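You operate a simulated robot arm through the tools that you are given. There is no shell and no other tool.

You run a simulated robot arm. Do the job below in one go: nothing can be reset, and whatever is moved stays where it is left.

## Task
Open the small screw tub, tip in one scoop of screws, close it.
Fine: Rest the lid on the tool table, then press it home. Scoop from the large screw tub; lay the red scoop back where it was. Spill a teaspoon at most; pinch, break and dent nothing; leave nothing switched on. Keep clean things off the floor. Set down upright: red scoop.

The check looks at the end state, three seconds after you hand in, the way a careful person would. Anything else that was tipped, shoved, dropped, spilled or broken makes it a failure. Lids that push on must go on centred and level and be pressed home; caps that screw on are set level and turned clockwise until they are tight.

## Robot
A 7-joint arm with a two-finger parallel gripper, fixed in place. Base frame: the origin is on the floor under the middle of its stand, x ahead of it, y to its left, z up; the work surface is at about z = 82. Units: cm, degrees, N and s.
With the tool pointing down near the work surface it reaches from about 46 to 92 cm from the base axis. Its first joint turns from -115.0 to 115.0 degrees. Payload 3.91 kg.
Tool frame: the origin (TCP) lies between the finger pads and is the grasp point; the fingertips stand 3 cm ahead of it; z points along the fingers, y is the line along which they close. Largest opening 11 cm; finger width 2, thickness 1; the body of the gripper, 4.8 by 11.2 cm, starts 5.5 cm behind the TCP.
Orientation is told as [roll, pitch, yaw] about the base's x, y, z axes, in that order, counted from this pose: with the fingers straight down and closing along the base's y, the tool's x points along the base's -x, its y along +y and its z along -z.

## Interface
- The arm moves only by the tool jog_arm. Its argument "rows" is a list of rows, each a list of 2 entries, a list of its own where there are three numbers: the shift along the tool's x, y, z in cm, then the turn, a rotation vector about the tool's x, y, z in degrees. In form: [[[dx, dy, dz], [ax, ay, az]], ...]. A call has 1 to 20 rows; each row shifts and turns the commanded pose from where the row before left it, along the tool's axes as they then stand. "grip" is the finger opening in cm, from 0 to 11, set as the call begins (left out, the last holds). Rows are played at 5 a second. More than 5 cm and 8.6 degrees between two rows, or a gripper value outside its range, and nothing of the call is played. Where a pose cannot be reached the arm comes as near as it can. A force on the tool above 40 N (or 10 N above the force at the start of the call, whichever is more), or a blocked arm, ends the call early, and 0.2 s more pass. The fingers move at their own pace (about 15.3 cm/s each) and stop on an object; they squeeze with about 28 N. The grip force told is the motor's: it shows also when the fingers shut on nothing. Time passes only in rows, and 0.2 s behind the last, so rows that do not move let the fingers close. It gives the time, the measured TCP pose, the force on the tool (base axes), the opening and the grip force at its end, in the units of the frame above (readings bear some noise), with the torque about the TCP (base axes, N m) and any sound that the robot's microphone picked up.
- Cameras (640 x 400 px; columns grow to the right, rows downward): "scene" is fixed at [21.94, -64.93, 141.85]; the picture's right is [0.70, -0.71, 0.00], its down [-0.36, -0.36, -0.86] and it looks along [0.61, 0.60, -0.51] (base axes); focal length 296 px, centre (320, 200). "wrist" rides on the gripper at [7.2, 1.7, -10.3] in the tool frame; the picture's right is [-0.23, 0.97, 0.00], its down [-0.76, -0.18, -0.62] and it looks along [-0.61, -0.14, 0.78] (tool axes); focal length 222 px, centre (320, 200).
- camera(camera): a new picture of that camera. No time passes.
- slide_trunk(by): slides the trunk up (or, below 0, down) by that many cm; the arm rides with it, the base frame stays. It gives what a move gives, with no picture.
- locate(camera, pixels): for up to 12 pixels [column, row] of the newest picture of that camera ("zoom" is the newest enlarged one), the place [x, y, z] in the base frame of the surface seen there, good to about 0.2 cm. No time passes.
- inspect(camera, box): a new picture of the part [left, top, right, bottom] of that camera's present view, enlarged. No time passes.
- job_done(): hands the job in; it is judged then, once.

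Unless the task says otherwise, let go and move clear before handing in.

The tools are called after "Call:" by a JSON object that holds its "op" and its "data". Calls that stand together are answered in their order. jog_arm: Moves the arm, as the interface text tells. Its arguments: {"type":"object","properties":{"rows":{"type":"array","items":{"type":"array"}},"grip":{"type":"number"}},"required":["rows"]} The other tools are called the same way: slide_trunk (by) moves the trunk up or down; camera (camera) takes a picture; locate (camera, pixels) gives the place of the surface under pixels of a picture; inspect (camera, box) takes an enlarged picture of a part of a camera's view; job_done () hands the job in.

At the start:

```text
clock: 0.0
tool_pos: [54.25, -2.71, 125.22]
tool_rot: [0.0, 0.1, 0.0]
contact_force: [-0.2, 0.6, 0.1]
ft_torque: [0.0, -0.03, 0.01]
opening: 11.01
finger_force: 0.1
trunk travel left (down, up): [-77.5, 21.5]
```

scene: 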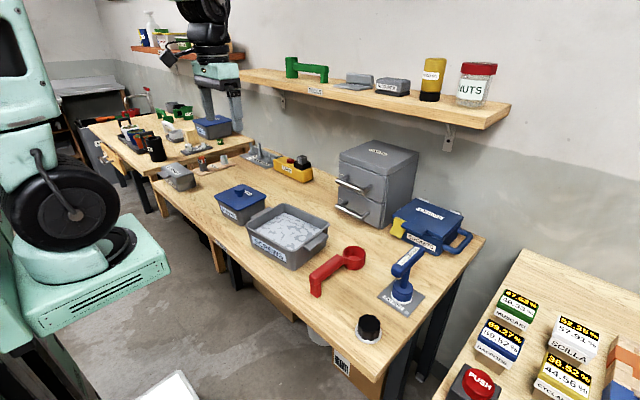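
wrist: 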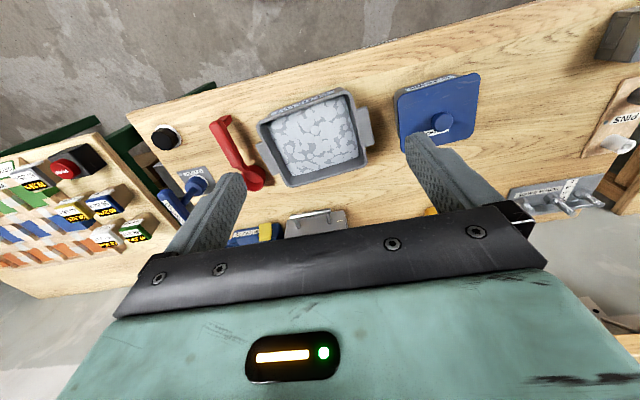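

The scene shows the grey open tub with screws around (285,232), a blue-lidded small tub near (240,203), and a red scoop near (338,270). I'll look closer at each before moving.

Call:
{"op": "inspect", "data": {"camera": "scene", "box": [200, 160, 400, 310]}}

Call:
{"op": "inspect", "data": {"camera": "wrist", "box": [130, 50, 500, 250]}}

```text
2.67 times, centred on (300, 235) of scene
```

zoom: 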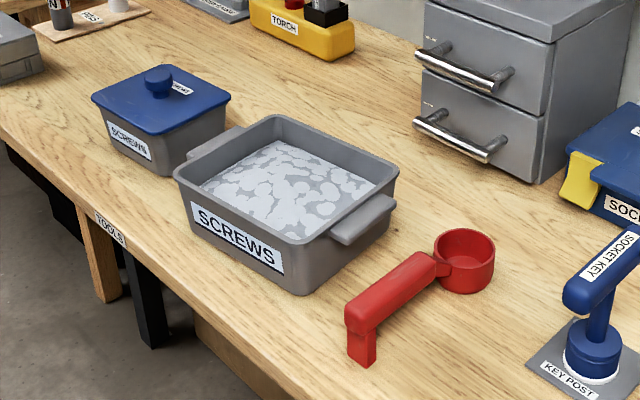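

```text
1.73 times, centred on (315, 150) of wrist
```

zoom: 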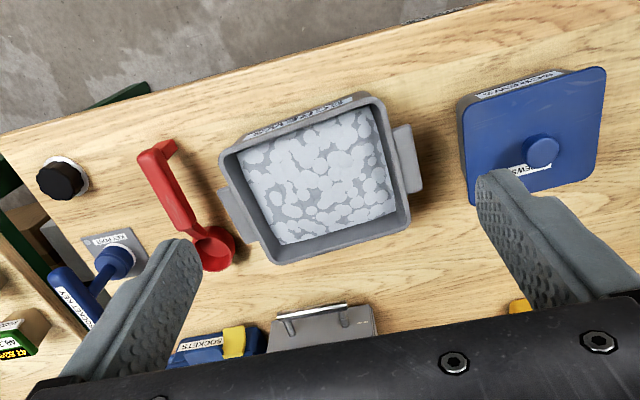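

The zoomed view shows a lid with a central knob, a tub with two side ears, and a scoop resting on its cup and a foot at the handle's end. I'll measure their places.

Call:
{"op": "inspect", "data": {"camera": "scene", "box": [205, 170, 335, 275]}}

Call:
{"op": "locate", "data": {"camera": "wrist", "pixels": [[257, 125], [343, 89], [367, 163], [290, 186], [320, 135], [300, 110], [345, 150], [443, 121], [397, 97], [478, 75], [480, 130], [405, 150]]}}

Call:
{"op": "locate", "data": {"camera": "scene", "pixels": [[315, 291], [314, 277], [335, 264], [350, 250], [355, 248], [357, 258], [365, 252], [344, 254], [240, 203], [220, 188], [330, 300], [380, 300]]}}

```text
3.81 times, centred on (270, 222) of scene
```

zoom: 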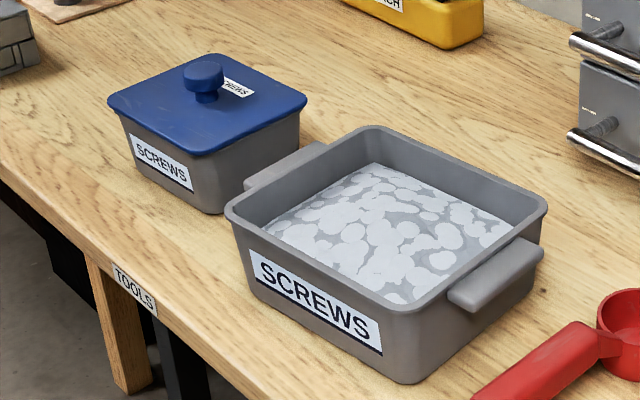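

```text
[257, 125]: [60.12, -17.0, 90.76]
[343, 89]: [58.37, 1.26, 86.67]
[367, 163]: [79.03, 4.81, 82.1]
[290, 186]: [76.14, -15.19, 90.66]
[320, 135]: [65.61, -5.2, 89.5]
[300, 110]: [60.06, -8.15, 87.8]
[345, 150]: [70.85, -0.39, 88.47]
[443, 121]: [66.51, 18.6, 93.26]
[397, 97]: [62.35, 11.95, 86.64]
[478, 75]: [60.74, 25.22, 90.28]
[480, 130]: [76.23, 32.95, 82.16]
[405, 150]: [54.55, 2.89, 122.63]
```

```text
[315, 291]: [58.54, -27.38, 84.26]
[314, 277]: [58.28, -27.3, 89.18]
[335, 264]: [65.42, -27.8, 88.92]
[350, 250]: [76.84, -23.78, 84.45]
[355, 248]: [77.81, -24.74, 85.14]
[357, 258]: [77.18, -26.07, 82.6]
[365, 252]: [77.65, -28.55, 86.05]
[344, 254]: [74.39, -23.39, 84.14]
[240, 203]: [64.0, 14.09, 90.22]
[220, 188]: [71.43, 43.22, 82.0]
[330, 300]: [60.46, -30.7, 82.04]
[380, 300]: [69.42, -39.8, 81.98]
```

The table top is at z≈82, the lid top at about 90 and the knob at about 93, with the scoop's handle top near z 89. I'll move above the scoop for a closer wrist view.

Call:
{"op": "jog_arm", "data": {"rows": [[[0.7, -3.5, 2.1], [0, 0, 0]], [[0.7, -3.5, 2.1], [0, 0, 0]], [[0.7, -3.5, 2.1], [0, 0, 0]], [[0.7, -3.5, 2.1], [0, 0, 0]], [[0.7, -3.5, 2.1], [0, 0, 0]], [[0.7, -3.5, 2.1], [0, 0, 0]], [[0, 0, 0], [0, 0, 0]]]}}

Call:
{"op": "camera", "data": {"camera": "wrist"}}

Call:
{"op": "camera", "data": {"camera": "scene"}}

```text
clock: 1.6
tool_pos: [49.89, -23.69, 112.23]
tool_rot: [0.1, 0.1, -0.1]
contact_force: [-0.6, 0.0, -0.5]
ft_torque: [-0.01, 0.0, 0.0]
opening: 11.03
finger_force: 0.0
trunk travel left (down, up): [-77.5, 21.5]
```

```text
taken
```

wrist: 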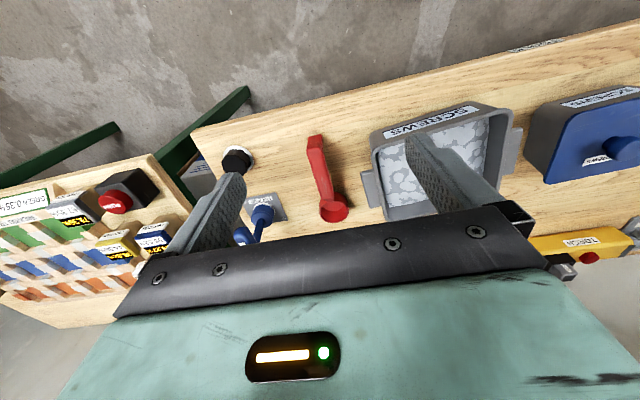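

```text
taken
```

scene: 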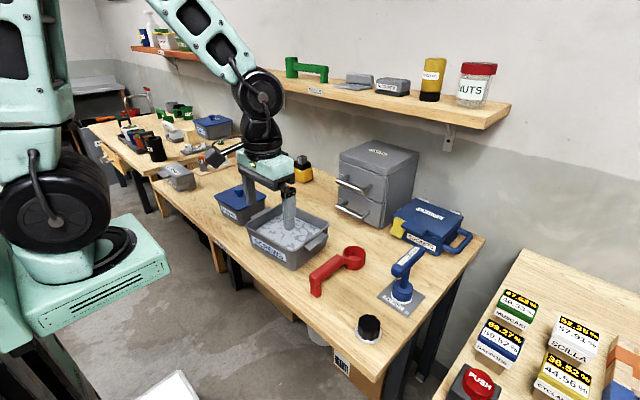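

The scoop is clearly visible at wrist (318,140)–(335,210). I'll zoom in on it and on the scene view for geometry.

Call:
{"op": "inspect", "data": {"camera": "wrist", "box": [230, 120, 390, 230]}}

Call:
{"op": "locate", "data": {"camera": "wrist", "pixels": [[315, 138], [312, 150], [322, 148], [315, 170], [327, 170], [322, 180], [331, 185], [325, 195], [333, 210], [321, 210], [347, 209], [334, 202]]}}

Call:
{"op": "inspect", "data": {"camera": "scene", "box": [300, 235, 380, 305]}}

```text
3.64 times, centred on (310, 175) of wrist
```

zoom: 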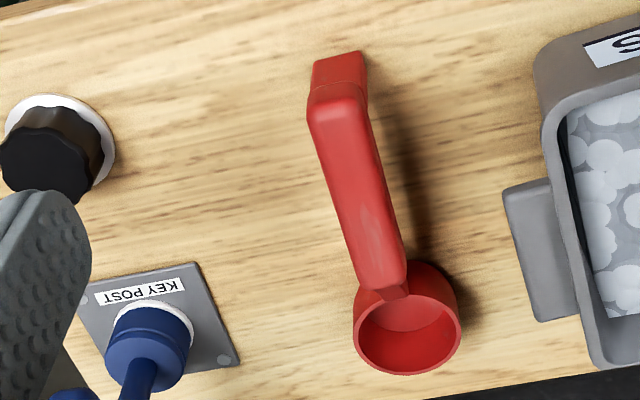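

```text
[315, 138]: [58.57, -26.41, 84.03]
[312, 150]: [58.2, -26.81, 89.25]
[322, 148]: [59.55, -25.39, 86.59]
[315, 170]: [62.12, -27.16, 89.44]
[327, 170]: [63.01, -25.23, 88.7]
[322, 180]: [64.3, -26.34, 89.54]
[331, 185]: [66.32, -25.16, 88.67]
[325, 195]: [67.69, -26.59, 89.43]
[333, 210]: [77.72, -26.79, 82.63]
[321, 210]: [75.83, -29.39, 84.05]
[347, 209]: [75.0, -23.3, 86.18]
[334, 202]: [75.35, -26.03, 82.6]
```

```text
5.71 times, centred on (340, 270) of scene
```

zoom: 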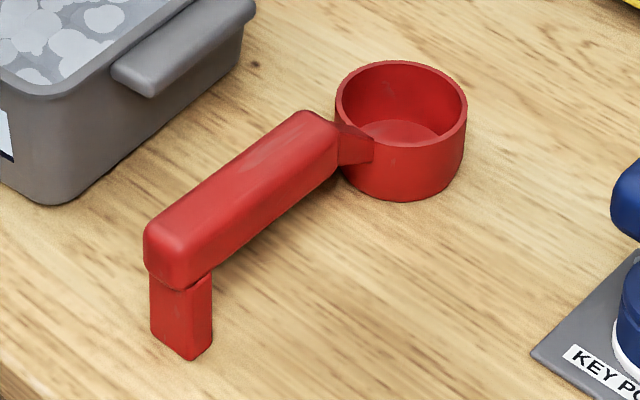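

The scoop has a horizontal handle bar with top at z≈89.5 over a foot, joined to a cup. I'll measure the bar's edges and the cup rim in the enlarged picture.

Call:
{"op": "locate", "data": {"camera": "zoom", "pixels": [[338, 97], [465, 110], [402, 62], [385, 143], [440, 140], [360, 70], [440, 78], [150, 232], [185, 255], [300, 115], [330, 140], [400, 197]]}}

Call:
{"op": "locate", "data": {"camera": "zoom", "pixels": [[180, 355], [152, 330], [210, 340], [152, 285], [190, 280], [165, 210], [230, 160], [250, 215], [355, 150], [370, 160], [360, 130], [400, 110]]}}

```text
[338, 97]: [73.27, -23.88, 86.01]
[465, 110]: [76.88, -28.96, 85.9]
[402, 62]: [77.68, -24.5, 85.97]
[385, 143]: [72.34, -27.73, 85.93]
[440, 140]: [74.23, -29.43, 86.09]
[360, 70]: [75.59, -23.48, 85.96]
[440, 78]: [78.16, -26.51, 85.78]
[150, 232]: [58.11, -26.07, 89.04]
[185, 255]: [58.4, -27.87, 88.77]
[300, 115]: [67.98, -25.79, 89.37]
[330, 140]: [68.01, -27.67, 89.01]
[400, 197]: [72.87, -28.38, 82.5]
```

```text
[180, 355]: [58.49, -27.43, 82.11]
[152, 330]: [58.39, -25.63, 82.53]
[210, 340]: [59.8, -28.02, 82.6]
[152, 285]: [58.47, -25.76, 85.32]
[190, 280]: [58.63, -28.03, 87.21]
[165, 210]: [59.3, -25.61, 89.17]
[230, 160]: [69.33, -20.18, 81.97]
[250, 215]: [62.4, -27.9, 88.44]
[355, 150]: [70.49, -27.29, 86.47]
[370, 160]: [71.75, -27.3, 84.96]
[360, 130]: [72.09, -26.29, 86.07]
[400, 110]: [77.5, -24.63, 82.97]
```

The cup is centred near (75.3, -26.4) with radius ~3.1, and the bar runs along x from 58 to 68.7 at y≈-26.6. I'll move over the tubs to measure them next.

Call:
{"op": "jog_arm", "data": {"rows": [[[0.2, 4.5, -0.3], [0, 0, 0]], [[0.2, 4.5, -0.3], [0, 0, 0]], [[0.2, 4.5, -0.3], [0, 0, 0]], [[0.2, 4.5, -0.3], [0, 0, 0]], [[0.2, 4.5, -0.3], [0, 0, 0]], [[0, 0, 0], [0, 0, 0]]]}}

Call:
{"op": "camera", "data": {"camera": "wrist"}}

Call:
{"op": "camera", "data": {"camera": "scene"}}

```text
clock: 3.0
tool_pos: [49.09, -1.14, 114.15]
tool_rot: [0.0, 0.0, -0.1]
contact_force: [-0.4, -0.1, 0.1]
ft_torque: [0.0, 0.02, -0.02]
opening: 11.0
finger_force: 0.0
trunk travel left (down, up): [-77.5, 21.5]
```

```text
taken
```

wrist: 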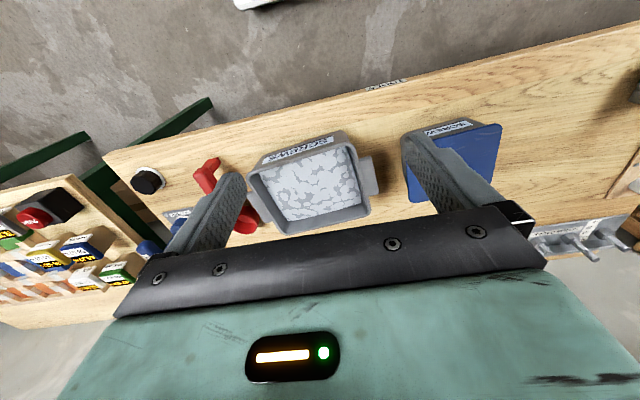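

```text
taken
```

scene: 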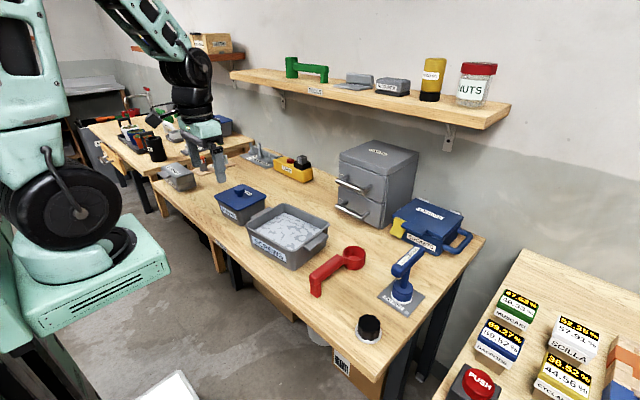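

Both tubs are clearly in view; I'll zoom the scene camera on the large tub first, then locate the corner points.

Call:
{"op": "inspect", "data": {"camera": "wrist", "box": [230, 120, 390, 240]}}

Call:
{"op": "inspect", "data": {"camera": "scene", "box": [235, 195, 335, 275]}}

```text
3.33 times, centred on (310, 180) of wrist
```

zoom: 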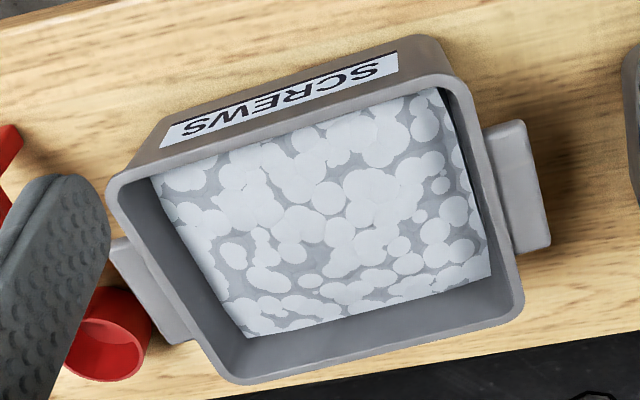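

```text
5.00 times, centred on (285, 235) of scene
```

zoom: 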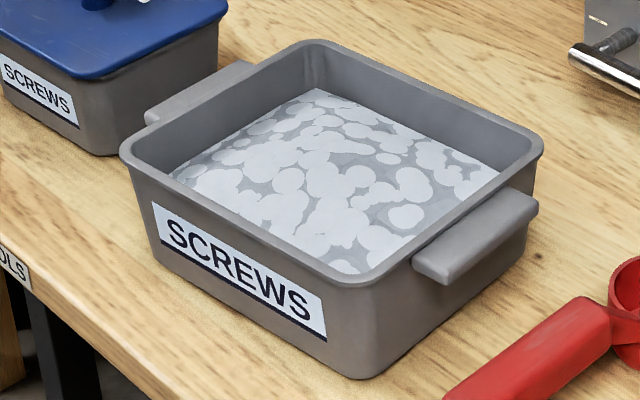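

Call:
{"op": "locate", "data": {"camera": "zoom", "pixels": [[127, 145], [360, 283], [535, 150], [312, 45], [316, 92], [190, 170], [365, 262], [490, 170], [300, 170], [400, 190], [230, 160], [380, 130]]}}

Call:
{"op": "locate", "data": {"camera": "zoom", "pixels": [[420, 265], [450, 280], [530, 205], [340, 370], [525, 255], [370, 378], [120, 160], [150, 115], [245, 65], [240, 215], [430, 95], [220, 95]]}}

Call:
{"op": "locate", "data": {"camera": "wrist", "pixels": [[258, 181], [340, 136], [368, 212], [291, 232], [325, 170], [275, 175], [340, 150], [350, 205], [300, 215], [310, 190], [330, 200], [290, 190]]}}

```text
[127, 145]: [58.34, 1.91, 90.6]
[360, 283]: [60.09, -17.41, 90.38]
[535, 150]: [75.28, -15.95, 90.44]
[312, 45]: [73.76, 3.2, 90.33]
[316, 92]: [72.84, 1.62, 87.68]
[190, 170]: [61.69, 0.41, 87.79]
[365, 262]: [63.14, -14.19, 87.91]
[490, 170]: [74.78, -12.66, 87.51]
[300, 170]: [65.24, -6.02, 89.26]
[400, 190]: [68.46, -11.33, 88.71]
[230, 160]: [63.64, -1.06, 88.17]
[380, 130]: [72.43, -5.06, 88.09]
```

```text
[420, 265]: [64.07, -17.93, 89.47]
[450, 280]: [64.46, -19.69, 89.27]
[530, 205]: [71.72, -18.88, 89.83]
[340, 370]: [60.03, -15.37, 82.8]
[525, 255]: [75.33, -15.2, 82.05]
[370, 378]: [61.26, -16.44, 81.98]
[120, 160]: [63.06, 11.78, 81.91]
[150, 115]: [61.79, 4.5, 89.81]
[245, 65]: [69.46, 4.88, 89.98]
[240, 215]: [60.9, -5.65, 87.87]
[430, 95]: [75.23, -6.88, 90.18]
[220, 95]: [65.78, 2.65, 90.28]
```

```text
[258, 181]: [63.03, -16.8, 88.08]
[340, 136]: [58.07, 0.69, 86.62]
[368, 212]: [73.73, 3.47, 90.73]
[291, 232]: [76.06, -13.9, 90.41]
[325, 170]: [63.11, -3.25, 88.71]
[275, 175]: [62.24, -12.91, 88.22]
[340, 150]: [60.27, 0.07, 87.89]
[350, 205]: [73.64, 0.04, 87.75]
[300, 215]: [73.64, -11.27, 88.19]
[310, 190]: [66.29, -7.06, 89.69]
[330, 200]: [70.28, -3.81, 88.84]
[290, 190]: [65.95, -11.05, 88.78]
```

The large tub's rim is at z≈90.5, its middle near (66.9, -7.1), turned about 5°, with a screw heap from 87.7 at the edges to 89.7 in the middle. Now I'll study the small tub and the free space left of it.

Call:
{"op": "inspect", "data": {"camera": "scene", "box": [205, 175, 275, 230]}}

Call:
{"op": "locate", "data": {"camera": "zoom", "pixels": [[85, 110], [270, 205], [560, 120], [360, 45], [335, 100], [300, 110], [300, 90], [320, 75], [345, 90], [330, 120], [130, 300], [320, 360]]}}

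Call:
{"op": "inspect", "data": {"camera": "scene", "box": [140, 120, 320, 240]}}

Call:
{"op": "locate", "data": {"camera": "scene", "pixels": [[195, 200], [215, 195], [215, 180], [235, 175], [250, 170], [265, 185], [285, 190], [193, 188], [215, 170], [240, 165], [275, 180], [312, 180]]}}

```text
7.27 times, centred on (240, 202) of scene
```

zoom: 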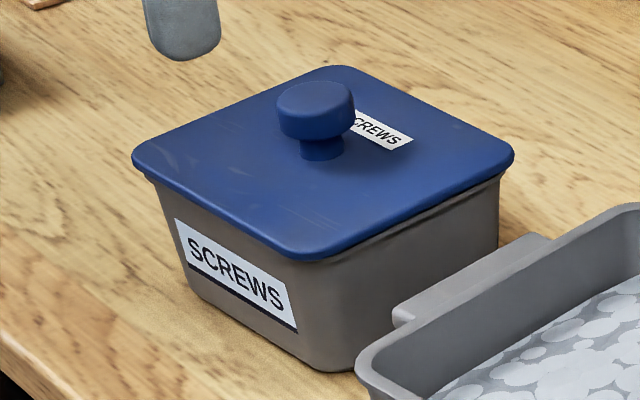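

```text
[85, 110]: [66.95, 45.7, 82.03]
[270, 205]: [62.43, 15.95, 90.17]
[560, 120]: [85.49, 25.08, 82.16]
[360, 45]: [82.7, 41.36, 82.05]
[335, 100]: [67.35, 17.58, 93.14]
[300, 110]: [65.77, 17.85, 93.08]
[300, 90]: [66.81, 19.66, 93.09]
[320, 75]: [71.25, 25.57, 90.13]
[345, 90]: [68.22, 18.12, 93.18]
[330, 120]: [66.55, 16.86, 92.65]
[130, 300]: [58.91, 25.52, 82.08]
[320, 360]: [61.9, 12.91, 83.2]
```

```text
3.33 times, centred on (230, 180) of scene
```

zoom: 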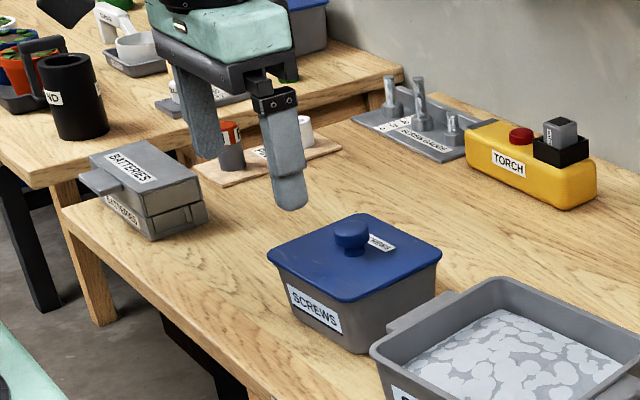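

```text
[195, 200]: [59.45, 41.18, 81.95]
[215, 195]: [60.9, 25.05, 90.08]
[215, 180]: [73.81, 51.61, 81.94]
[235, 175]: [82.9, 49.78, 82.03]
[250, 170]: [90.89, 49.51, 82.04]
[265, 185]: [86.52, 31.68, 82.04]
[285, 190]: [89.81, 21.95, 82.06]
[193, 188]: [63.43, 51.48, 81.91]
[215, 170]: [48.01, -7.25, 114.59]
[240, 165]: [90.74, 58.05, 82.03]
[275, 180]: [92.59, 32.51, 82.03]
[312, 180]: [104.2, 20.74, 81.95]
```

The lid has a mushroom knob (top z≈93.1) above a lid plate at z≈90.1; the area x 62–90, y 30–50 on the tool table is bare. I'll measure the lid corners and knob edges.

Call:
{"op": "inspect", "data": {"camera": "scene", "box": [205, 175, 275, 230]}}

Call:
{"op": "locate", "data": {"camera": "zoom", "pixels": [[140, 155], [310, 252], [505, 158], [345, 70], [282, 105], [350, 112], [316, 82], [312, 135], [318, 98], [305, 148], [335, 148], [230, 215]]}}

Call:
{"op": "locate", "data": {"camera": "zoom", "pixels": [[410, 205], [430, 105], [240, 110], [230, 230], [420, 225], [200, 280], [300, 350], [350, 365], [490, 240], [150, 190], [350, 270], [180, 170]]}}

```text
7.27 times, centred on (240, 202) of scene
```

zoom: 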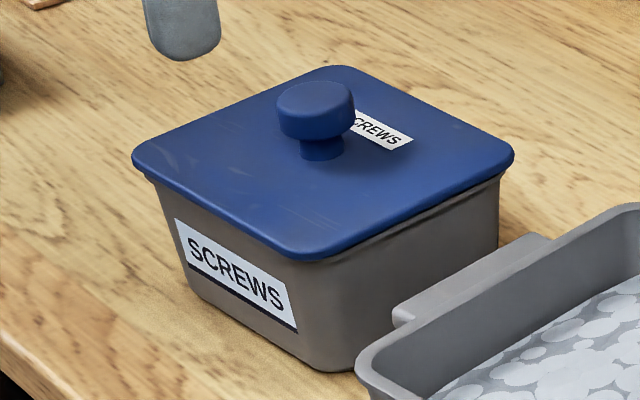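

```text
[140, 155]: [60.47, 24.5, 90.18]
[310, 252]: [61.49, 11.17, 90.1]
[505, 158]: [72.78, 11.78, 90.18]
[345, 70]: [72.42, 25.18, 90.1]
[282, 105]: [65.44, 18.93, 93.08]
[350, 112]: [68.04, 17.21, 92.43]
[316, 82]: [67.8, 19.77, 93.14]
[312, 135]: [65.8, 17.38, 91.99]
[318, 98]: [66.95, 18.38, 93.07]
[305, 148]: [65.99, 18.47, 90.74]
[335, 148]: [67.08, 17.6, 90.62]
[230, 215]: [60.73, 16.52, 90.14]
```

```text
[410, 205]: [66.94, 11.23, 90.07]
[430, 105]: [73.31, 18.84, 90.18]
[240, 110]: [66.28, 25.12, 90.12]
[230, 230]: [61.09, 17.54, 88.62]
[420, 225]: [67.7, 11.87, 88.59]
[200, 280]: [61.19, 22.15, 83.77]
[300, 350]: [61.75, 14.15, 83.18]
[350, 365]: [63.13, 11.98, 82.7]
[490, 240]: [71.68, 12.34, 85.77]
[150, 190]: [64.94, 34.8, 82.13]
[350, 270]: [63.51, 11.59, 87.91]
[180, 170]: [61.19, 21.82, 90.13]
```

The lid is centred at about (67.0, 18.3), turned ~3.5°, and the knob sits in its middle, ~3.1 cm across between z 91.5 and 93.1. I'll go above the knob and check alignment with the wrist camera.

Call:
{"op": "jog_arm", "data": {"rows": [[[-2.98, 3.24, 1.52], [0, 0, 0.6]], [[-2.98, 3.24, 1.52], [0, 0, -1.1]], [[-2.98, 3.24, 1.52], [0, 0, -1]], [[-2.98, 3.24, 1.52], [0, 0, -1]], [[-2.98, 3.24, 1.52], [0, 0, -1]], [[-2.98, 3.24, 1.52], [0, 0, 0]], [[0, 0, 0], [0, 0, 0]]], "grip": 7}}

Call:
{"op": "camera", "data": {"camera": "wrist"}}

Call:
{"op": "camera", "data": {"camera": "scene"}}

```text
clock: 4.6
tool_pos: [66.72, 18.58, 105.32]
tool_rot: [0.0, -0.1, 3.5]
contact_force: [-0.7, -0.2, -0.3]
ft_torque: [0.0, 0.0, 0.03]
opening: 7.01
finger_force: 0.0
trunk travel left (down, up): [-77.5, 21.5]
```

```text
taken
```

wrist: 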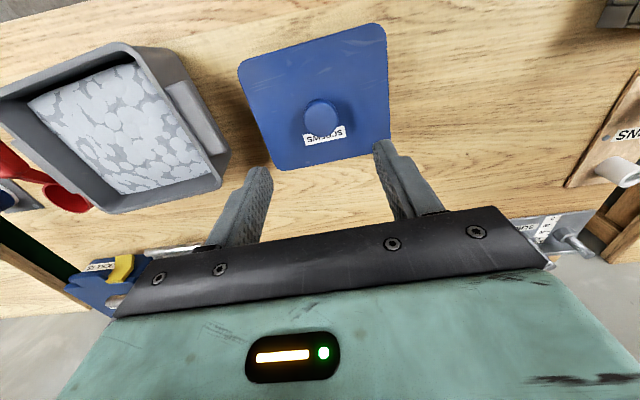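

```text
taken
```

scene: 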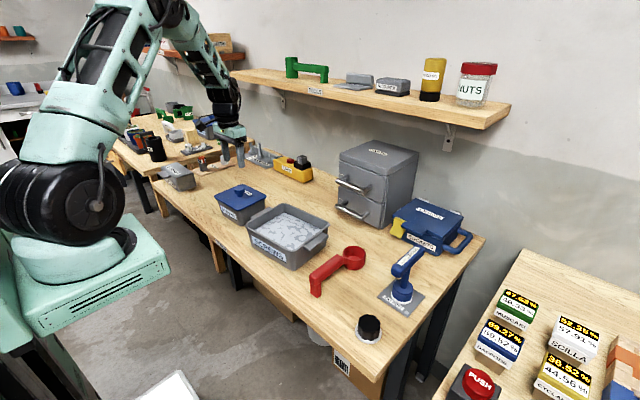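

The tool is above the lid with matching yaw; the knob shows at wrist (321,118). I'll re-measure the knob and lid edges from this close view.

Call:
{"op": "inspect", "data": {"camera": "wrist", "box": [230, 15, 400, 175]}}

Call:
{"op": "locate", "data": {"camera": "wrist", "pixels": [[321, 118], [306, 115], [337, 115], [321, 105], [322, 130], [240, 68], [385, 27], [388, 138], [276, 168], [312, 45], [255, 118], [385, 80]]}}

```text
2.50 times, centred on (315, 95) of wrist
```

zoom: 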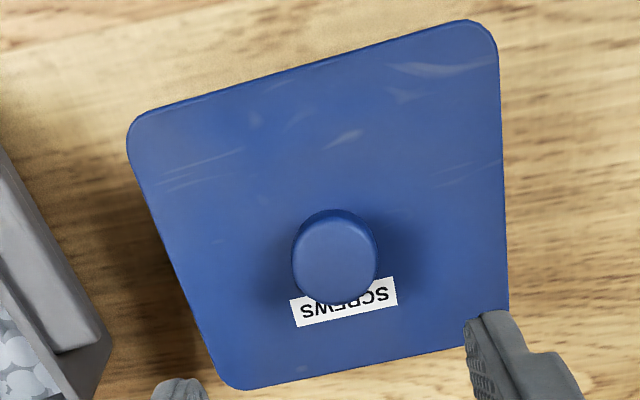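

```text
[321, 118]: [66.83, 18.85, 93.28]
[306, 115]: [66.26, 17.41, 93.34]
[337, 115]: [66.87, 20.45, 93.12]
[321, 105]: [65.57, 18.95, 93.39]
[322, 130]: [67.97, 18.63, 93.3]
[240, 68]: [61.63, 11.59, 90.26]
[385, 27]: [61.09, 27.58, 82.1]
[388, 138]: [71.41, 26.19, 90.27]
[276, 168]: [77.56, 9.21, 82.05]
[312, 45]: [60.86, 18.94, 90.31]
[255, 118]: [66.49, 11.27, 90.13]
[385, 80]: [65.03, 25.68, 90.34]
```

Knob centre is about (66.85, 18.65), nearly under the TCP. I'll descend so the fingertips stop just above the lid plate, then close.

Call:
{"op": "jog_arm", "data": {"rows": [[[-0.15, 0, 2.5], [0, 0, 0]], [[0, 0, 2.5], [0, 0, 0]], [[0, 0, 2.5], [0, 0, 0]], [[0, 0, 2.2], [0, 0, 0]], [[0, 0, 1.0], [0, 0, 0]], [[0, 0, 0.8], [0, 0, 0]], [[0, 0, 0], [0, 0, 0]]]}}

Call:
{"op": "inspect", "data": {"camera": "scene", "box": [200, 160, 290, 230]}}

Call:
{"op": "camera", "data": {"camera": "wrist"}}

```text
clock: 6.2
tool_pos: [66.72, 18.62, 93.51]
tool_rot: [0.0, -0.1, 3.5]
contact_force: [0.0, 0.2, 0.0]
ft_torque: [0.0, 0.0, 0.01]
opening: 7.02
finger_force: 0.0
trunk travel left (down, up): [-77.5, 21.5]
```

```text
5.71 times, centred on (245, 195) of scene
```

zoom: 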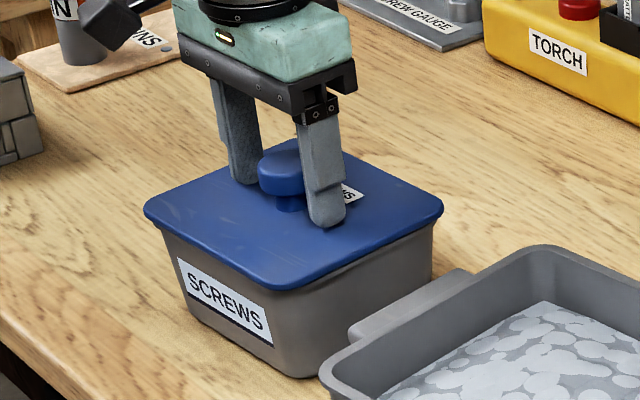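

```text
taken
```

wrist: 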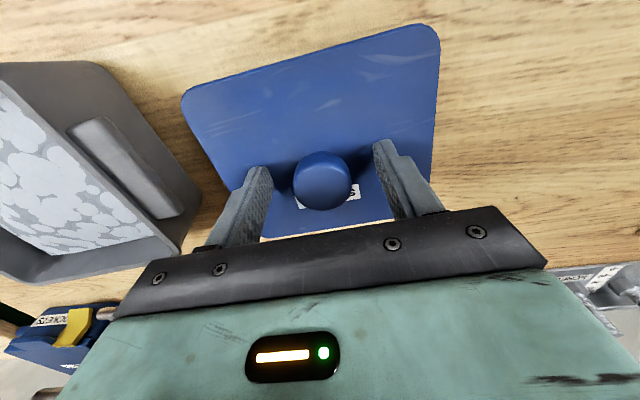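

The fingers straddle the knob with tips clear of the lid. Now I close on it.

Call:
{"op": "jog_arm", "data": {"rows": [[[0, 0, 0], [0, 0, 0]], [[0, 0, 0], [0, 0, 0]], [[0, 0, 0], [0, 0, 0]]], "grip": 0}}

Call:
{"op": "inspect", "data": {"camera": "scene", "box": [200, 160, 290, 230]}}

```text
clock: 7.0
tool_pos: [66.67, 18.58, 93.37]
tool_rot: [0.0, -0.1, 3.6]
contact_force: [0.3, 1.4, 0.2]
ft_torque: [0.01, -0.02, 0.0]
opening: 3.47
finger_force: 28.2
trunk travel left (down, up): [-77.5, 21.5]
heard: snap
```

```text
5.71 times, centred on (245, 195) of scene
```

zoom: 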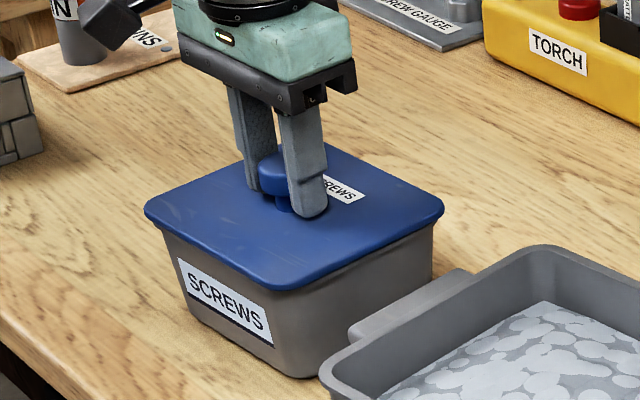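

The fingers hold the knob at 3.47 cm opening with 28 N. I'll lift gently and watch the force.

Call:
{"op": "jog_arm", "data": {"rows": [[[0, 0, -0.2], [0, 0, 0]], [[0, 0, -0.2], [0, 0, 0]], [[0, 0, -0.2], [0, 0, 0]], [[0, 0, -0.2], [0, 0, 0]], [[0, 0, -0.2], [0, 0, 0]]]}}

Call:
{"op": "inspect", "data": {"camera": "scene", "box": [200, 160, 290, 230]}}

```text
clock: 8.2
tool_pos: [66.65, 18.71, 94.58]
tool_rot: [0.0, 0.0, 3.5]
contact_force: [0.4, 0.7, 1.0]
ft_torque: [-0.02, -0.02, 0.02]
opening: 3.48
finger_force: 28.2
trunk travel left (down, up): [-77.5, 21.5]
```

```text
5.71 times, centred on (245, 195) of scene
```

zoom: 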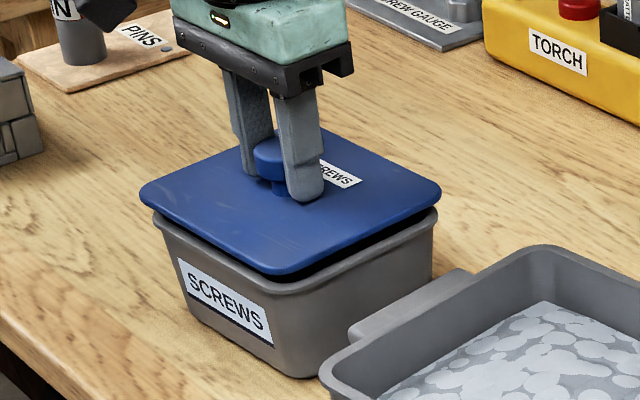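

The lid lifts off freely, tub staying put. I'll raise it clear and carry it toward the bare spot at about (70, 39).

Call:
{"op": "jog_arm", "data": {"rows": [[[0, 0, -1.0], [0, 0, 0]], [[0, 0, -2.0], [0, 0, 0]], [[0, 0, -2.5], [0, 0, 0]], [[0, 0, -2.5], [0, 0, 0]], [[-0.4, 2.5, 0], [0, 0, 0.3]], [[-0.4, 2.5, 0], [0, 0, 0.3]], [[-0.4, 2.5, 0], [0, 0, 0.4]], [[-0.4, 2.5, 0], [0, 0, 0.5]], [[-0.4, 2.5, 0], [0, 0, 0.5]], [[-0.4, 2.5, 0], [0, 0, 0.5]], [[-0.4, 2.5, 0], [0, 0, 0.5]], [[-0.4, 2.5, 0], [0, 0, 0.5]], [[0, 0, 0], [0, 0, 0]]]}}

Call:
{"op": "camera", "data": {"camera": "scene"}}

Call:
{"op": "inspect", "data": {"camera": "scene", "box": [160, 120, 290, 230]}}

Call:
{"op": "camera", "data": {"camera": "wrist"}}

```text
clock: 11.0
tool_pos: [68.88, 38.97, 102.53]
tool_rot: [-0.1, 0.0, 0.1]
contact_force: [-0.8, 0.7, -0.4]
ft_torque: [-0.01, 0.0, 0.0]
opening: 3.49
finger_force: 27.8
trunk travel left (down, up): [-77.5, 21.5]
```

```text
taken
```

scene: 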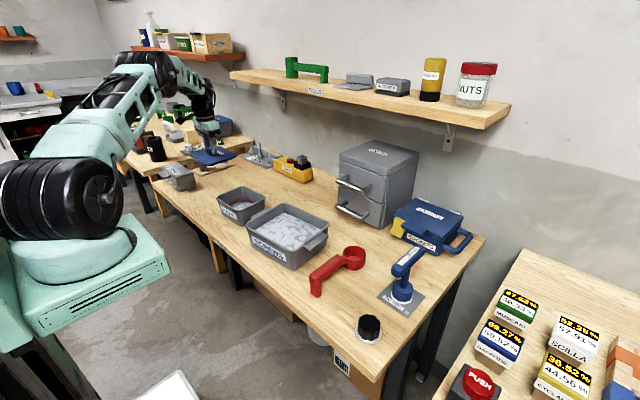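

```text
3.64 times, centred on (225, 175) of scene
```

zoom: 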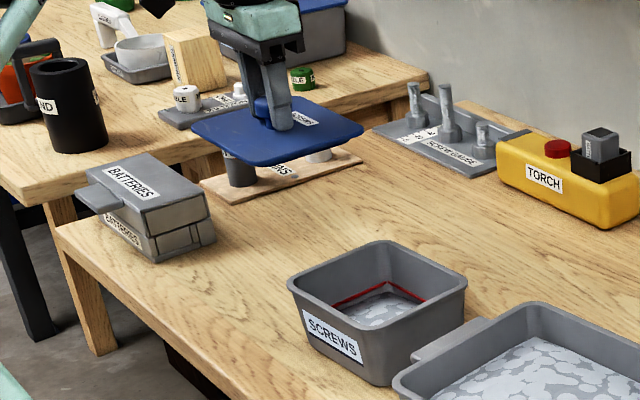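

```text
taken
```

wrist: 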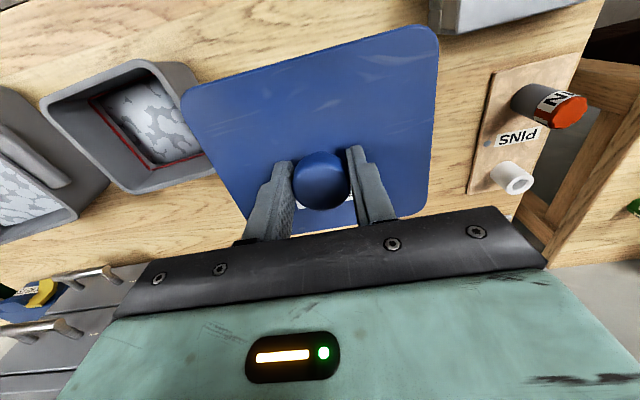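

The small tub is open with some screws and a red fill line inside. I'll check where the PINS tray and BATTERIES box edges are, to choose a clear resting spot for the lid.

Call:
{"op": "locate", "data": {"camera": "wrist", "pixels": [[492, 72], [468, 192], [480, 130], [430, 28], [440, 30], [320, 30], [440, 200], [220, 60], [197, 70], [205, 165]]}}

Call:
{"op": "locate", "data": {"camera": "scene", "pixels": [[216, 176], [215, 171], [255, 168], [200, 188], [219, 196], [265, 195], [233, 192], [240, 187]]}}

Call:
{"op": "inspect", "data": {"camera": "scene", "box": [210, 175, 280, 230]}}

```text
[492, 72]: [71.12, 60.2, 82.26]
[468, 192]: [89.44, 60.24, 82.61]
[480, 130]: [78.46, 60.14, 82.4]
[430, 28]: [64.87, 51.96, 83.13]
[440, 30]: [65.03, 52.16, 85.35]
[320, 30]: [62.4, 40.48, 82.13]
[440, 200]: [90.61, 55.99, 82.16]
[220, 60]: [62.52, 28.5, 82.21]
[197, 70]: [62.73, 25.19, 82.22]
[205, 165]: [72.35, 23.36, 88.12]
```

```text
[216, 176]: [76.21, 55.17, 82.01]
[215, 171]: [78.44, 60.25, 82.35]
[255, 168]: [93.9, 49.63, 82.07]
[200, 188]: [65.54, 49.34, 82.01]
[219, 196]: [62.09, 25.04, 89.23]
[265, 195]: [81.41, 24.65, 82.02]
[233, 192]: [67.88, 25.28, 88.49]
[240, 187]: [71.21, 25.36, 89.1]
```

```text
7.27 times, centred on (245, 202) of scene
```

zoom: 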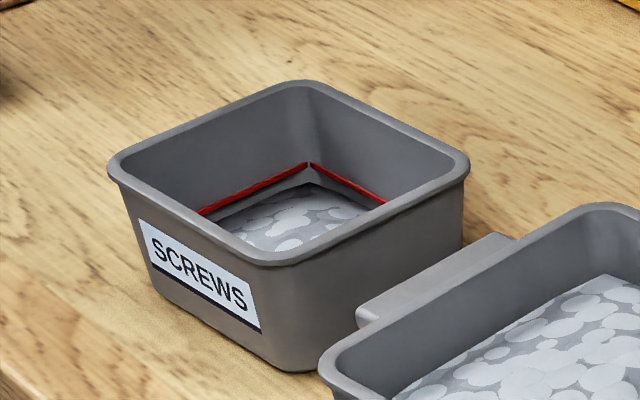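

The spot is clear: nearest neighbours are the batteries box at y≥52 and the small tub at y≤25.4. I'll lower the lid here, slowly near the table.

Call:
{"op": "jog_arm", "data": {"rows": [[[0, 0, 2.5], [0, 0, 0]], [[0, 0, 2.5], [0, 0, 0]], [[0, 0, 2.5], [0, 0, 0]], [[0, 0, 2.5], [0, 0, 0]], [[0, 0, 2.0], [0, 0, 0]], [[0, 0, 1.0], [0, 0, 0]], [[0, 0, 0.5], [0, 0, 0]], [[0, 0, 0], [0, 0, 0]]]}}

Call:
{"op": "inspect", "data": {"camera": "scene", "box": [160, 120, 290, 230]}}

```text
clock: 12.8
tool_pos: [69.08, 38.56, 89.12]
tool_rot: [0.0, 0.0, 0.0]
contact_force: [0.1, -0.4, -1.0]
ft_torque: [-0.04, 0.01, 0.04]
opening: 3.48
finger_force: 28.3
trunk travel left (down, up): [-77.5, 21.5]
```

```text
3.64 times, centred on (225, 175) of scene
```

zoom: 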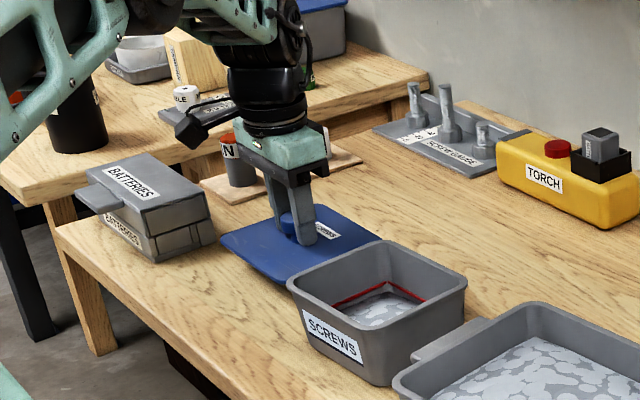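

No contact yet at z 89.1. I'll keep lowering in small steps until the force shows touch-down.

Call:
{"op": "jog_arm", "data": {"rows": [[[0, 0, 0.4], [0, 0, 0]], [[0, 0, 0.4], [0, 0, 0]], [[0, 0, 0.4], [0, 0, 0]], [[0, 0, 0.3], [0, 0, 0]]]}}

```text
clock: 13.8
tool_pos: [69.07, 38.62, 87.5]
tool_rot: [0.0, 0.0, 0.1]
contact_force: [-0.1, -0.9, -0.6]
ft_torque: [-0.03, 0.01, 0.0]
opening: 3.48
finger_force: 28.0
trunk travel left (down, up): [-77.5, 21.5]
```

Call:
{"op": "jog_arm", "data": {"rows": [[[0, 0, 0.2], [0, 0, 0]], [[0, 0, 0.15], [0, 0, 0]], [[0, 0, 0.15], [0, 0, 0]]]}}

Call:
{"op": "inspect", "data": {"camera": "scene", "box": [190, 150, 270, 220]}}

```text
clock: 14.6
tool_pos: [69.06, 38.69, 87.04]
tool_rot: [-0.1, 0.1, 0.0]
contact_force: [-0.1, -1.0, -0.6]
ft_torque: [-0.02, 0.0, 0.03]
opening: 3.45
finger_force: 28.1
trunk travel left (down, up): [-77.5, 21.5]
```

```text
5.71 times, centred on (230, 185) of scene
```

zoom: 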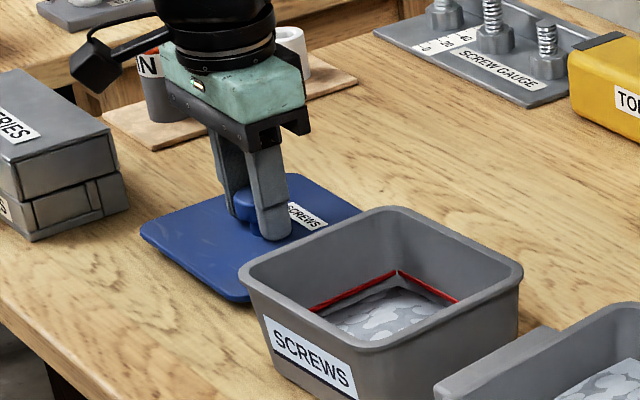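

Still no reaction at z 87.04; the lid looks a few millimetres up. I'll lower a bit more.

Call:
{"op": "jog_arm", "data": {"rows": [[[0, 0, 0.12], [0, 0, 0]], [[0, 0, 0.12], [0, 0, 0]], [[0, 0, 0.1], [0, 0, 0]]]}}

```text
clock: 15.4
tool_pos: [69.01, 38.74, 86.71]
tool_rot: [0.1, 0.0, -0.1]
contact_force: [1.0, 0.3, 1.5]
ft_torque: [-0.08, 0.0, 0.02]
opening: 3.47
finger_force: 27.9
trunk travel left (down, up): [-77.5, 21.5]
```

A slight upward force appears at z 86.7. One more tiny step to confirm touch-down.

Call:
{"op": "jog_arm", "data": {"rows": [[[0, 0, 0.1], [0, 0, 0]], [[0, 0, 0], [0, 0, 0]]]}}

Call:
{"op": "inspect", "data": {"camera": "scene", "box": [190, 150, 270, 220]}}

```text
clock: 16.0
tool_pos: [69.06, 38.77, 86.63]
tool_rot: [0.0, -0.1, 0.0]
contact_force: [-2.0, -1.2, 10.1]
ft_torque: [-0.42, 0.17, -0.03]
opening: 3.5
finger_force: 28.7
trunk travel left (down, up): [-77.5, 21.5]
```

```text
5.71 times, centred on (230, 185) of scene
```

zoom: 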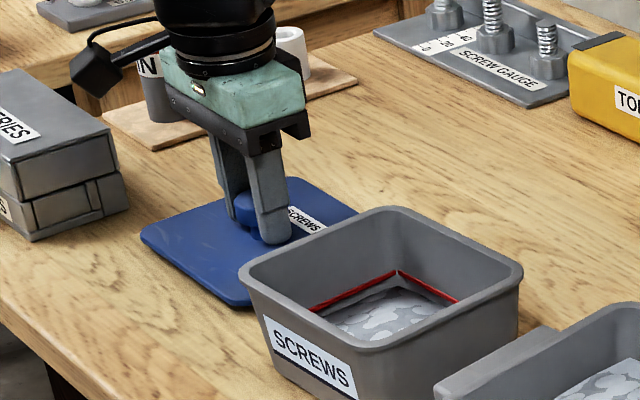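

The lid is down (10 N reaction). I'll release the knob and rise straight up.

Call:
{"op": "jog_arm", "data": {"rows": [[[0, 0, -0.08], [0, 0, 0]], [[0, 0, 0], [0, 0, 0]], [[0, 0, 0], [0, 0, 0]]], "grip": 7}}

Call:
{"op": "jog_arm", "data": {"rows": [[[0, 0, -1], [0, 0, 0]], [[0, 0, -2], [0, 0, 0]], [[0, 0, -3], [0, 0, 0]], [[0, 0, -4], [0, 0, 0]], [[0, 0, -4], [0, 0, 0]], [[0, 0, -4], [0, 0, 0]], [[0, 0, 0], [0, 0, 0]]]}}

Call:
{"op": "camera", "data": {"camera": "wrist"}}

Call:
{"op": "inspect", "data": {"camera": "scene", "box": [160, 120, 290, 230]}}

```text
clock: 16.8
tool_pos: [69.07, 38.63, 86.58]
tool_rot: [0.0, 0.0, 0.1]
contact_force: [0.1, -0.2, 0.2]
ft_torque: [0.0, -0.01, -0.02]
opening: 7.0
finger_force: 0.0
trunk travel left (down, up): [-77.5, 21.5]
```

```text
clock: 18.4
tool_pos: [69.09, 38.69, 104.76]
tool_rot: [0.0, -0.1, 0.1]
contact_force: [-0.3, -0.1, -1.1]
ft_torque: [0.02, -0.01, 0.02]
opening: 6.98
finger_force: 0.0
trunk travel left (down, up): [-77.5, 21.5]
```

```text
taken
```

wrist: 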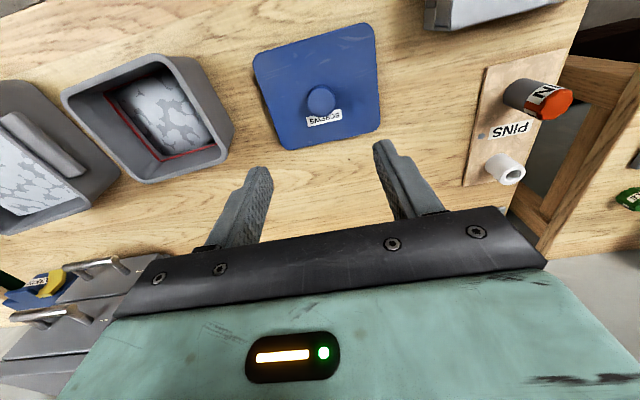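

```text
3.64 times, centred on (225, 175) of scene
```

zoom: 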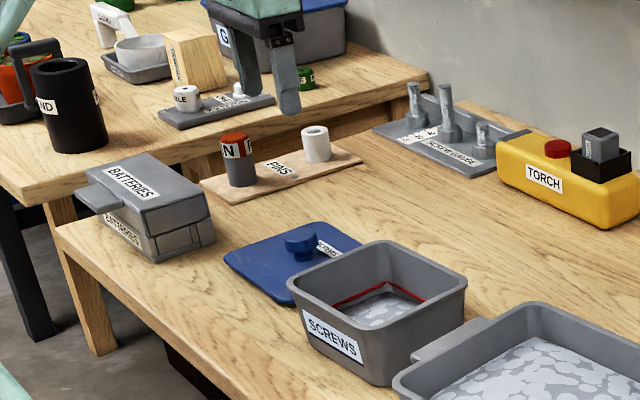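

The lid rests flat on the tool table. I'll measure the open small tub: rim, content level and red line.

Call:
{"op": "inspect", "data": {"camera": "wrist", "box": [40, 40, 250, 200]}}

Call:
{"op": "locate", "data": {"camera": "wrist", "pixels": [[65, 95], [185, 58], [232, 132], [130, 182], [150, 105], [165, 130], [140, 90], [180, 120], [120, 115], [200, 150], [110, 105], [130, 130]]}}

Call:
{"op": "inspect", "data": {"camera": "scene", "box": [210, 175, 280, 230]}}

Call:
{"op": "locate", "data": {"camera": "zoom", "pixels": [[115, 165], [275, 260], [462, 165], [305, 84], [310, 163], [250, 190], [350, 185], [300, 210], [270, 230], [320, 195], [340, 215], [355, 90]]}}

```text
2.50 times, centred on (145, 120) of wrist
```

zoom: 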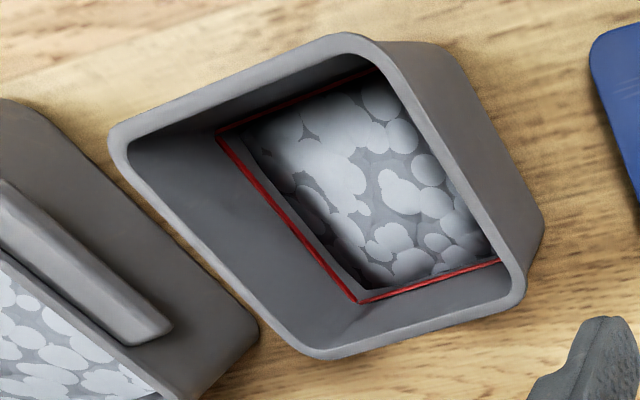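

```text
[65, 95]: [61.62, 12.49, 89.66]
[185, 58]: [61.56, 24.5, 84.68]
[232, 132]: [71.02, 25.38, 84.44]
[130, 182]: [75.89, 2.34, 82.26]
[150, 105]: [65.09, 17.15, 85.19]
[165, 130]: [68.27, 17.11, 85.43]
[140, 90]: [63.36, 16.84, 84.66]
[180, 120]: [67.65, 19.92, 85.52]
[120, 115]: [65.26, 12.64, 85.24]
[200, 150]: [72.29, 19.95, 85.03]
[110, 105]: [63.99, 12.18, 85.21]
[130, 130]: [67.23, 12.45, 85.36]
```

```text
7.27 times, centred on (245, 202) of scene
```

zoom: 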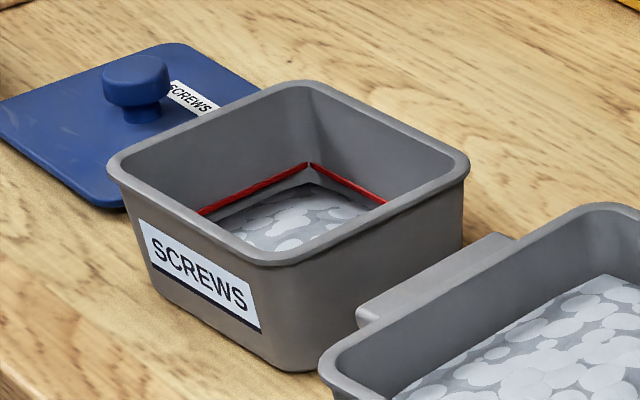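

```text
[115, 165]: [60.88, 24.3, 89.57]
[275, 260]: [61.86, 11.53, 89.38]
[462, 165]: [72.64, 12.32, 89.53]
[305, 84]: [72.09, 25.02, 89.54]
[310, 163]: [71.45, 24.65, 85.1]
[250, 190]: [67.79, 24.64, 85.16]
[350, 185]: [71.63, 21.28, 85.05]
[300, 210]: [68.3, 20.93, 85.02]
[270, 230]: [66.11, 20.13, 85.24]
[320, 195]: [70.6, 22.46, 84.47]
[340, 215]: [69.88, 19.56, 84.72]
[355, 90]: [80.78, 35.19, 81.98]
```

The small tub's rim is at z≈89.5, its middle near (66.9, 18.3), contents near 85 with the red line at 85.1. Before taking the scoop I'll rehearse the pouring pose in free air: yaw the tool −90° and then pitch it, to see what the arm can reach.

Call:
{"op": "jog_arm", "data": {"rows": [[[0.3, -3.86, -2.0], [0, 0, 0]], [[0.3, -3.86, -2.0], [0, 0, 0]], [[0.3, -3.86, -2.0], [0, 0, 0]], [[0.3, -3.86, -2.0], [0, 0, 0]], [[0.3, -3.86, -2.0], [0, 0, 0]], [[0.3, -3.86, -2.0], [0, 0, 0]], [[0.3, -3.86, -2.0], [0, 0, 0]], [[0, 0, 0], [0, 0, 8.5]], [[0, 0, 0], [0, 0, 8.5]], [[0, 0, 0], [0, 0, 8.5]], [[0, 0, 0], [0, 0, 8.5]], [[0, 0, 0], [0, 0, 8.5]], [[0, 0, 0], [0, 0, 8.5]], [[0, 0, 0], [0, 0, 8.5]], [[0, 0, 0], [0, 0, 8.5]], [[0, 0, 0], [0, 0, 8.5]], [[0, 0, 0], [0, 0, 8.5]], [[0, 0, 0], [0, 0, 5.0]], [[0, 0, 0], [0, 0, 0]]]}}

Call:
{"op": "camera", "data": {"camera": "scene"}}

```text
clock: 22.4
tool_pos: [66.99, 11.64, 118.61]
tool_rot: [0.0, 0.0, -90.1]
contact_force: [0.3, -0.2, -0.1]
ft_torque: [0.0, 0.0, -0.01]
opening: 6.99
finger_force: 0.1
trunk travel left (down, up): [-77.5, 21.5]
```

```text
taken
```

scene: 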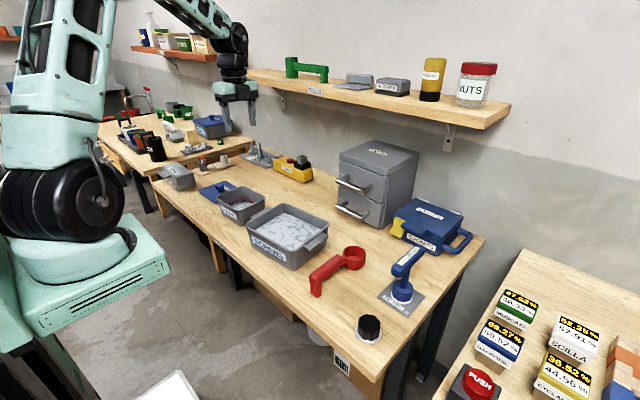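

The yaw went through cleanly. Now the pitch part of the rehearsal, 75° about the tool's y.

Call:
{"op": "jog_arm", "data": {"rows": [[[0, 0, 0], [0, 8.33, 0]], [[0, 0, 0], [0, 8.33, 0]], [[0, 0, 0], [0, 8.33, 0]], [[0, 0, 0], [0, 8.33, 0]], [[0, 0, 0], [0, 8.33, 0]], [[0, 0, 0], [0, 8.33, 0]], [[0, 0, 0], [0, 8.33, 0]], [[0, 0, 0], [0, 8.33, 0]], [[0, 0, 0], [0, 8.33, 0]], [[0, 0, 0], [0, 0, 0]]]}}

Call:
{"op": "camera", "data": {"camera": "scene"}}

```text
clock: 24.6
tool_pos: [66.81, 11.74, 118.72]
tool_rot: [0.0, 75.1, -89.9]
contact_force: [0.4, 0.6, -0.8]
ft_torque: [0.02, -0.02, -0.02]
opening: 7.0
finger_force: 0.1
trunk travel left (down, up): [-77.5, 21.5]
```

```text
taken
```

scene: 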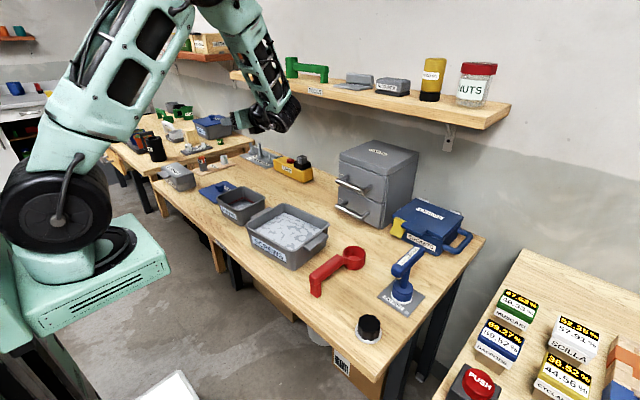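

The 75° pitch is reached with no strain. I'll check it also holds at pouring height, about z 102.

Call:
{"op": "jog_arm", "data": {"rows": [[[-3.88, 0, 1.04], [0, 0, 0]], [[-3.88, 0, 1.04], [0, 0, 0]], [[-3.88, 0, 1.04], [0, 0, 0]], [[-3.88, 0, 1.04], [0, 0, 0]], [[0, 0, 0], [0, 8, 0]], [[0, 0, 0], [0, 0, 0]]]}}

Call:
{"op": "camera", "data": {"camera": "scene"}}

```text
clock: 26.0
tool_pos: [66.77, 11.73, 102.45]
tool_rot: [0.4, 82.9, -89.6]
contact_force: [0.1, -1.0, -0.5]
ft_torque: [-0.02, -0.02, 0.03]
opening: 7.0
finger_force: 0.1
trunk travel left (down, up): [-77.5, 21.5]
```

```text
taken
```

scene: 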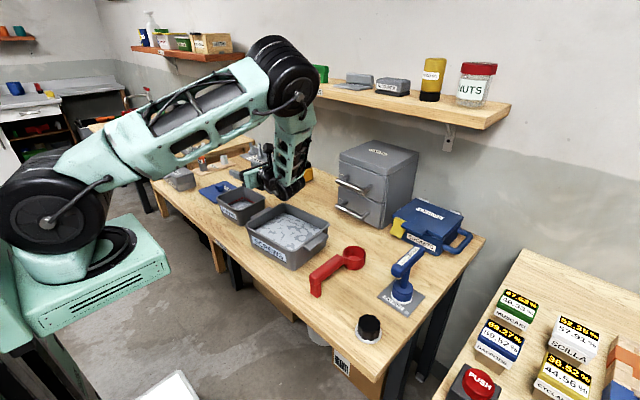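

The pose is reached, but the elbow at scene (285,75) looks near the shelf. I'll check how close it is.

Call:
{"op": "locate", "data": {"camera": "scene", "pixels": [[285, 75], [300, 60], [265, 45], [318, 85], [322, 72], [335, 80], [300, 110], [295, 190], [300, 165], [255, 180], [325, 90], [290, 130]]}}

Call:
{"op": "inspect", "data": {"camera": "scene", "box": [200, 30, 360, 220]}}

```text
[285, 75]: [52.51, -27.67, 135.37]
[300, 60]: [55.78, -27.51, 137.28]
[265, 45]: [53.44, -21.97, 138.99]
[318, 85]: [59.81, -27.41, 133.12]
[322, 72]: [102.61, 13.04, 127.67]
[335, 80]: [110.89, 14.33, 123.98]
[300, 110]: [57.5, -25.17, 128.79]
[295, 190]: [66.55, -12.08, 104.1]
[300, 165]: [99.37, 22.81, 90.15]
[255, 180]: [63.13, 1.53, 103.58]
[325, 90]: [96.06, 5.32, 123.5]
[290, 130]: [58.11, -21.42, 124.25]
```

```text
2.11 times, centred on (280, 125) of scene
```

zoom: 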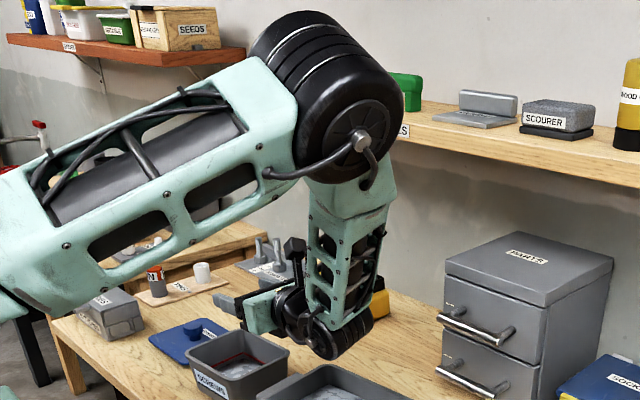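

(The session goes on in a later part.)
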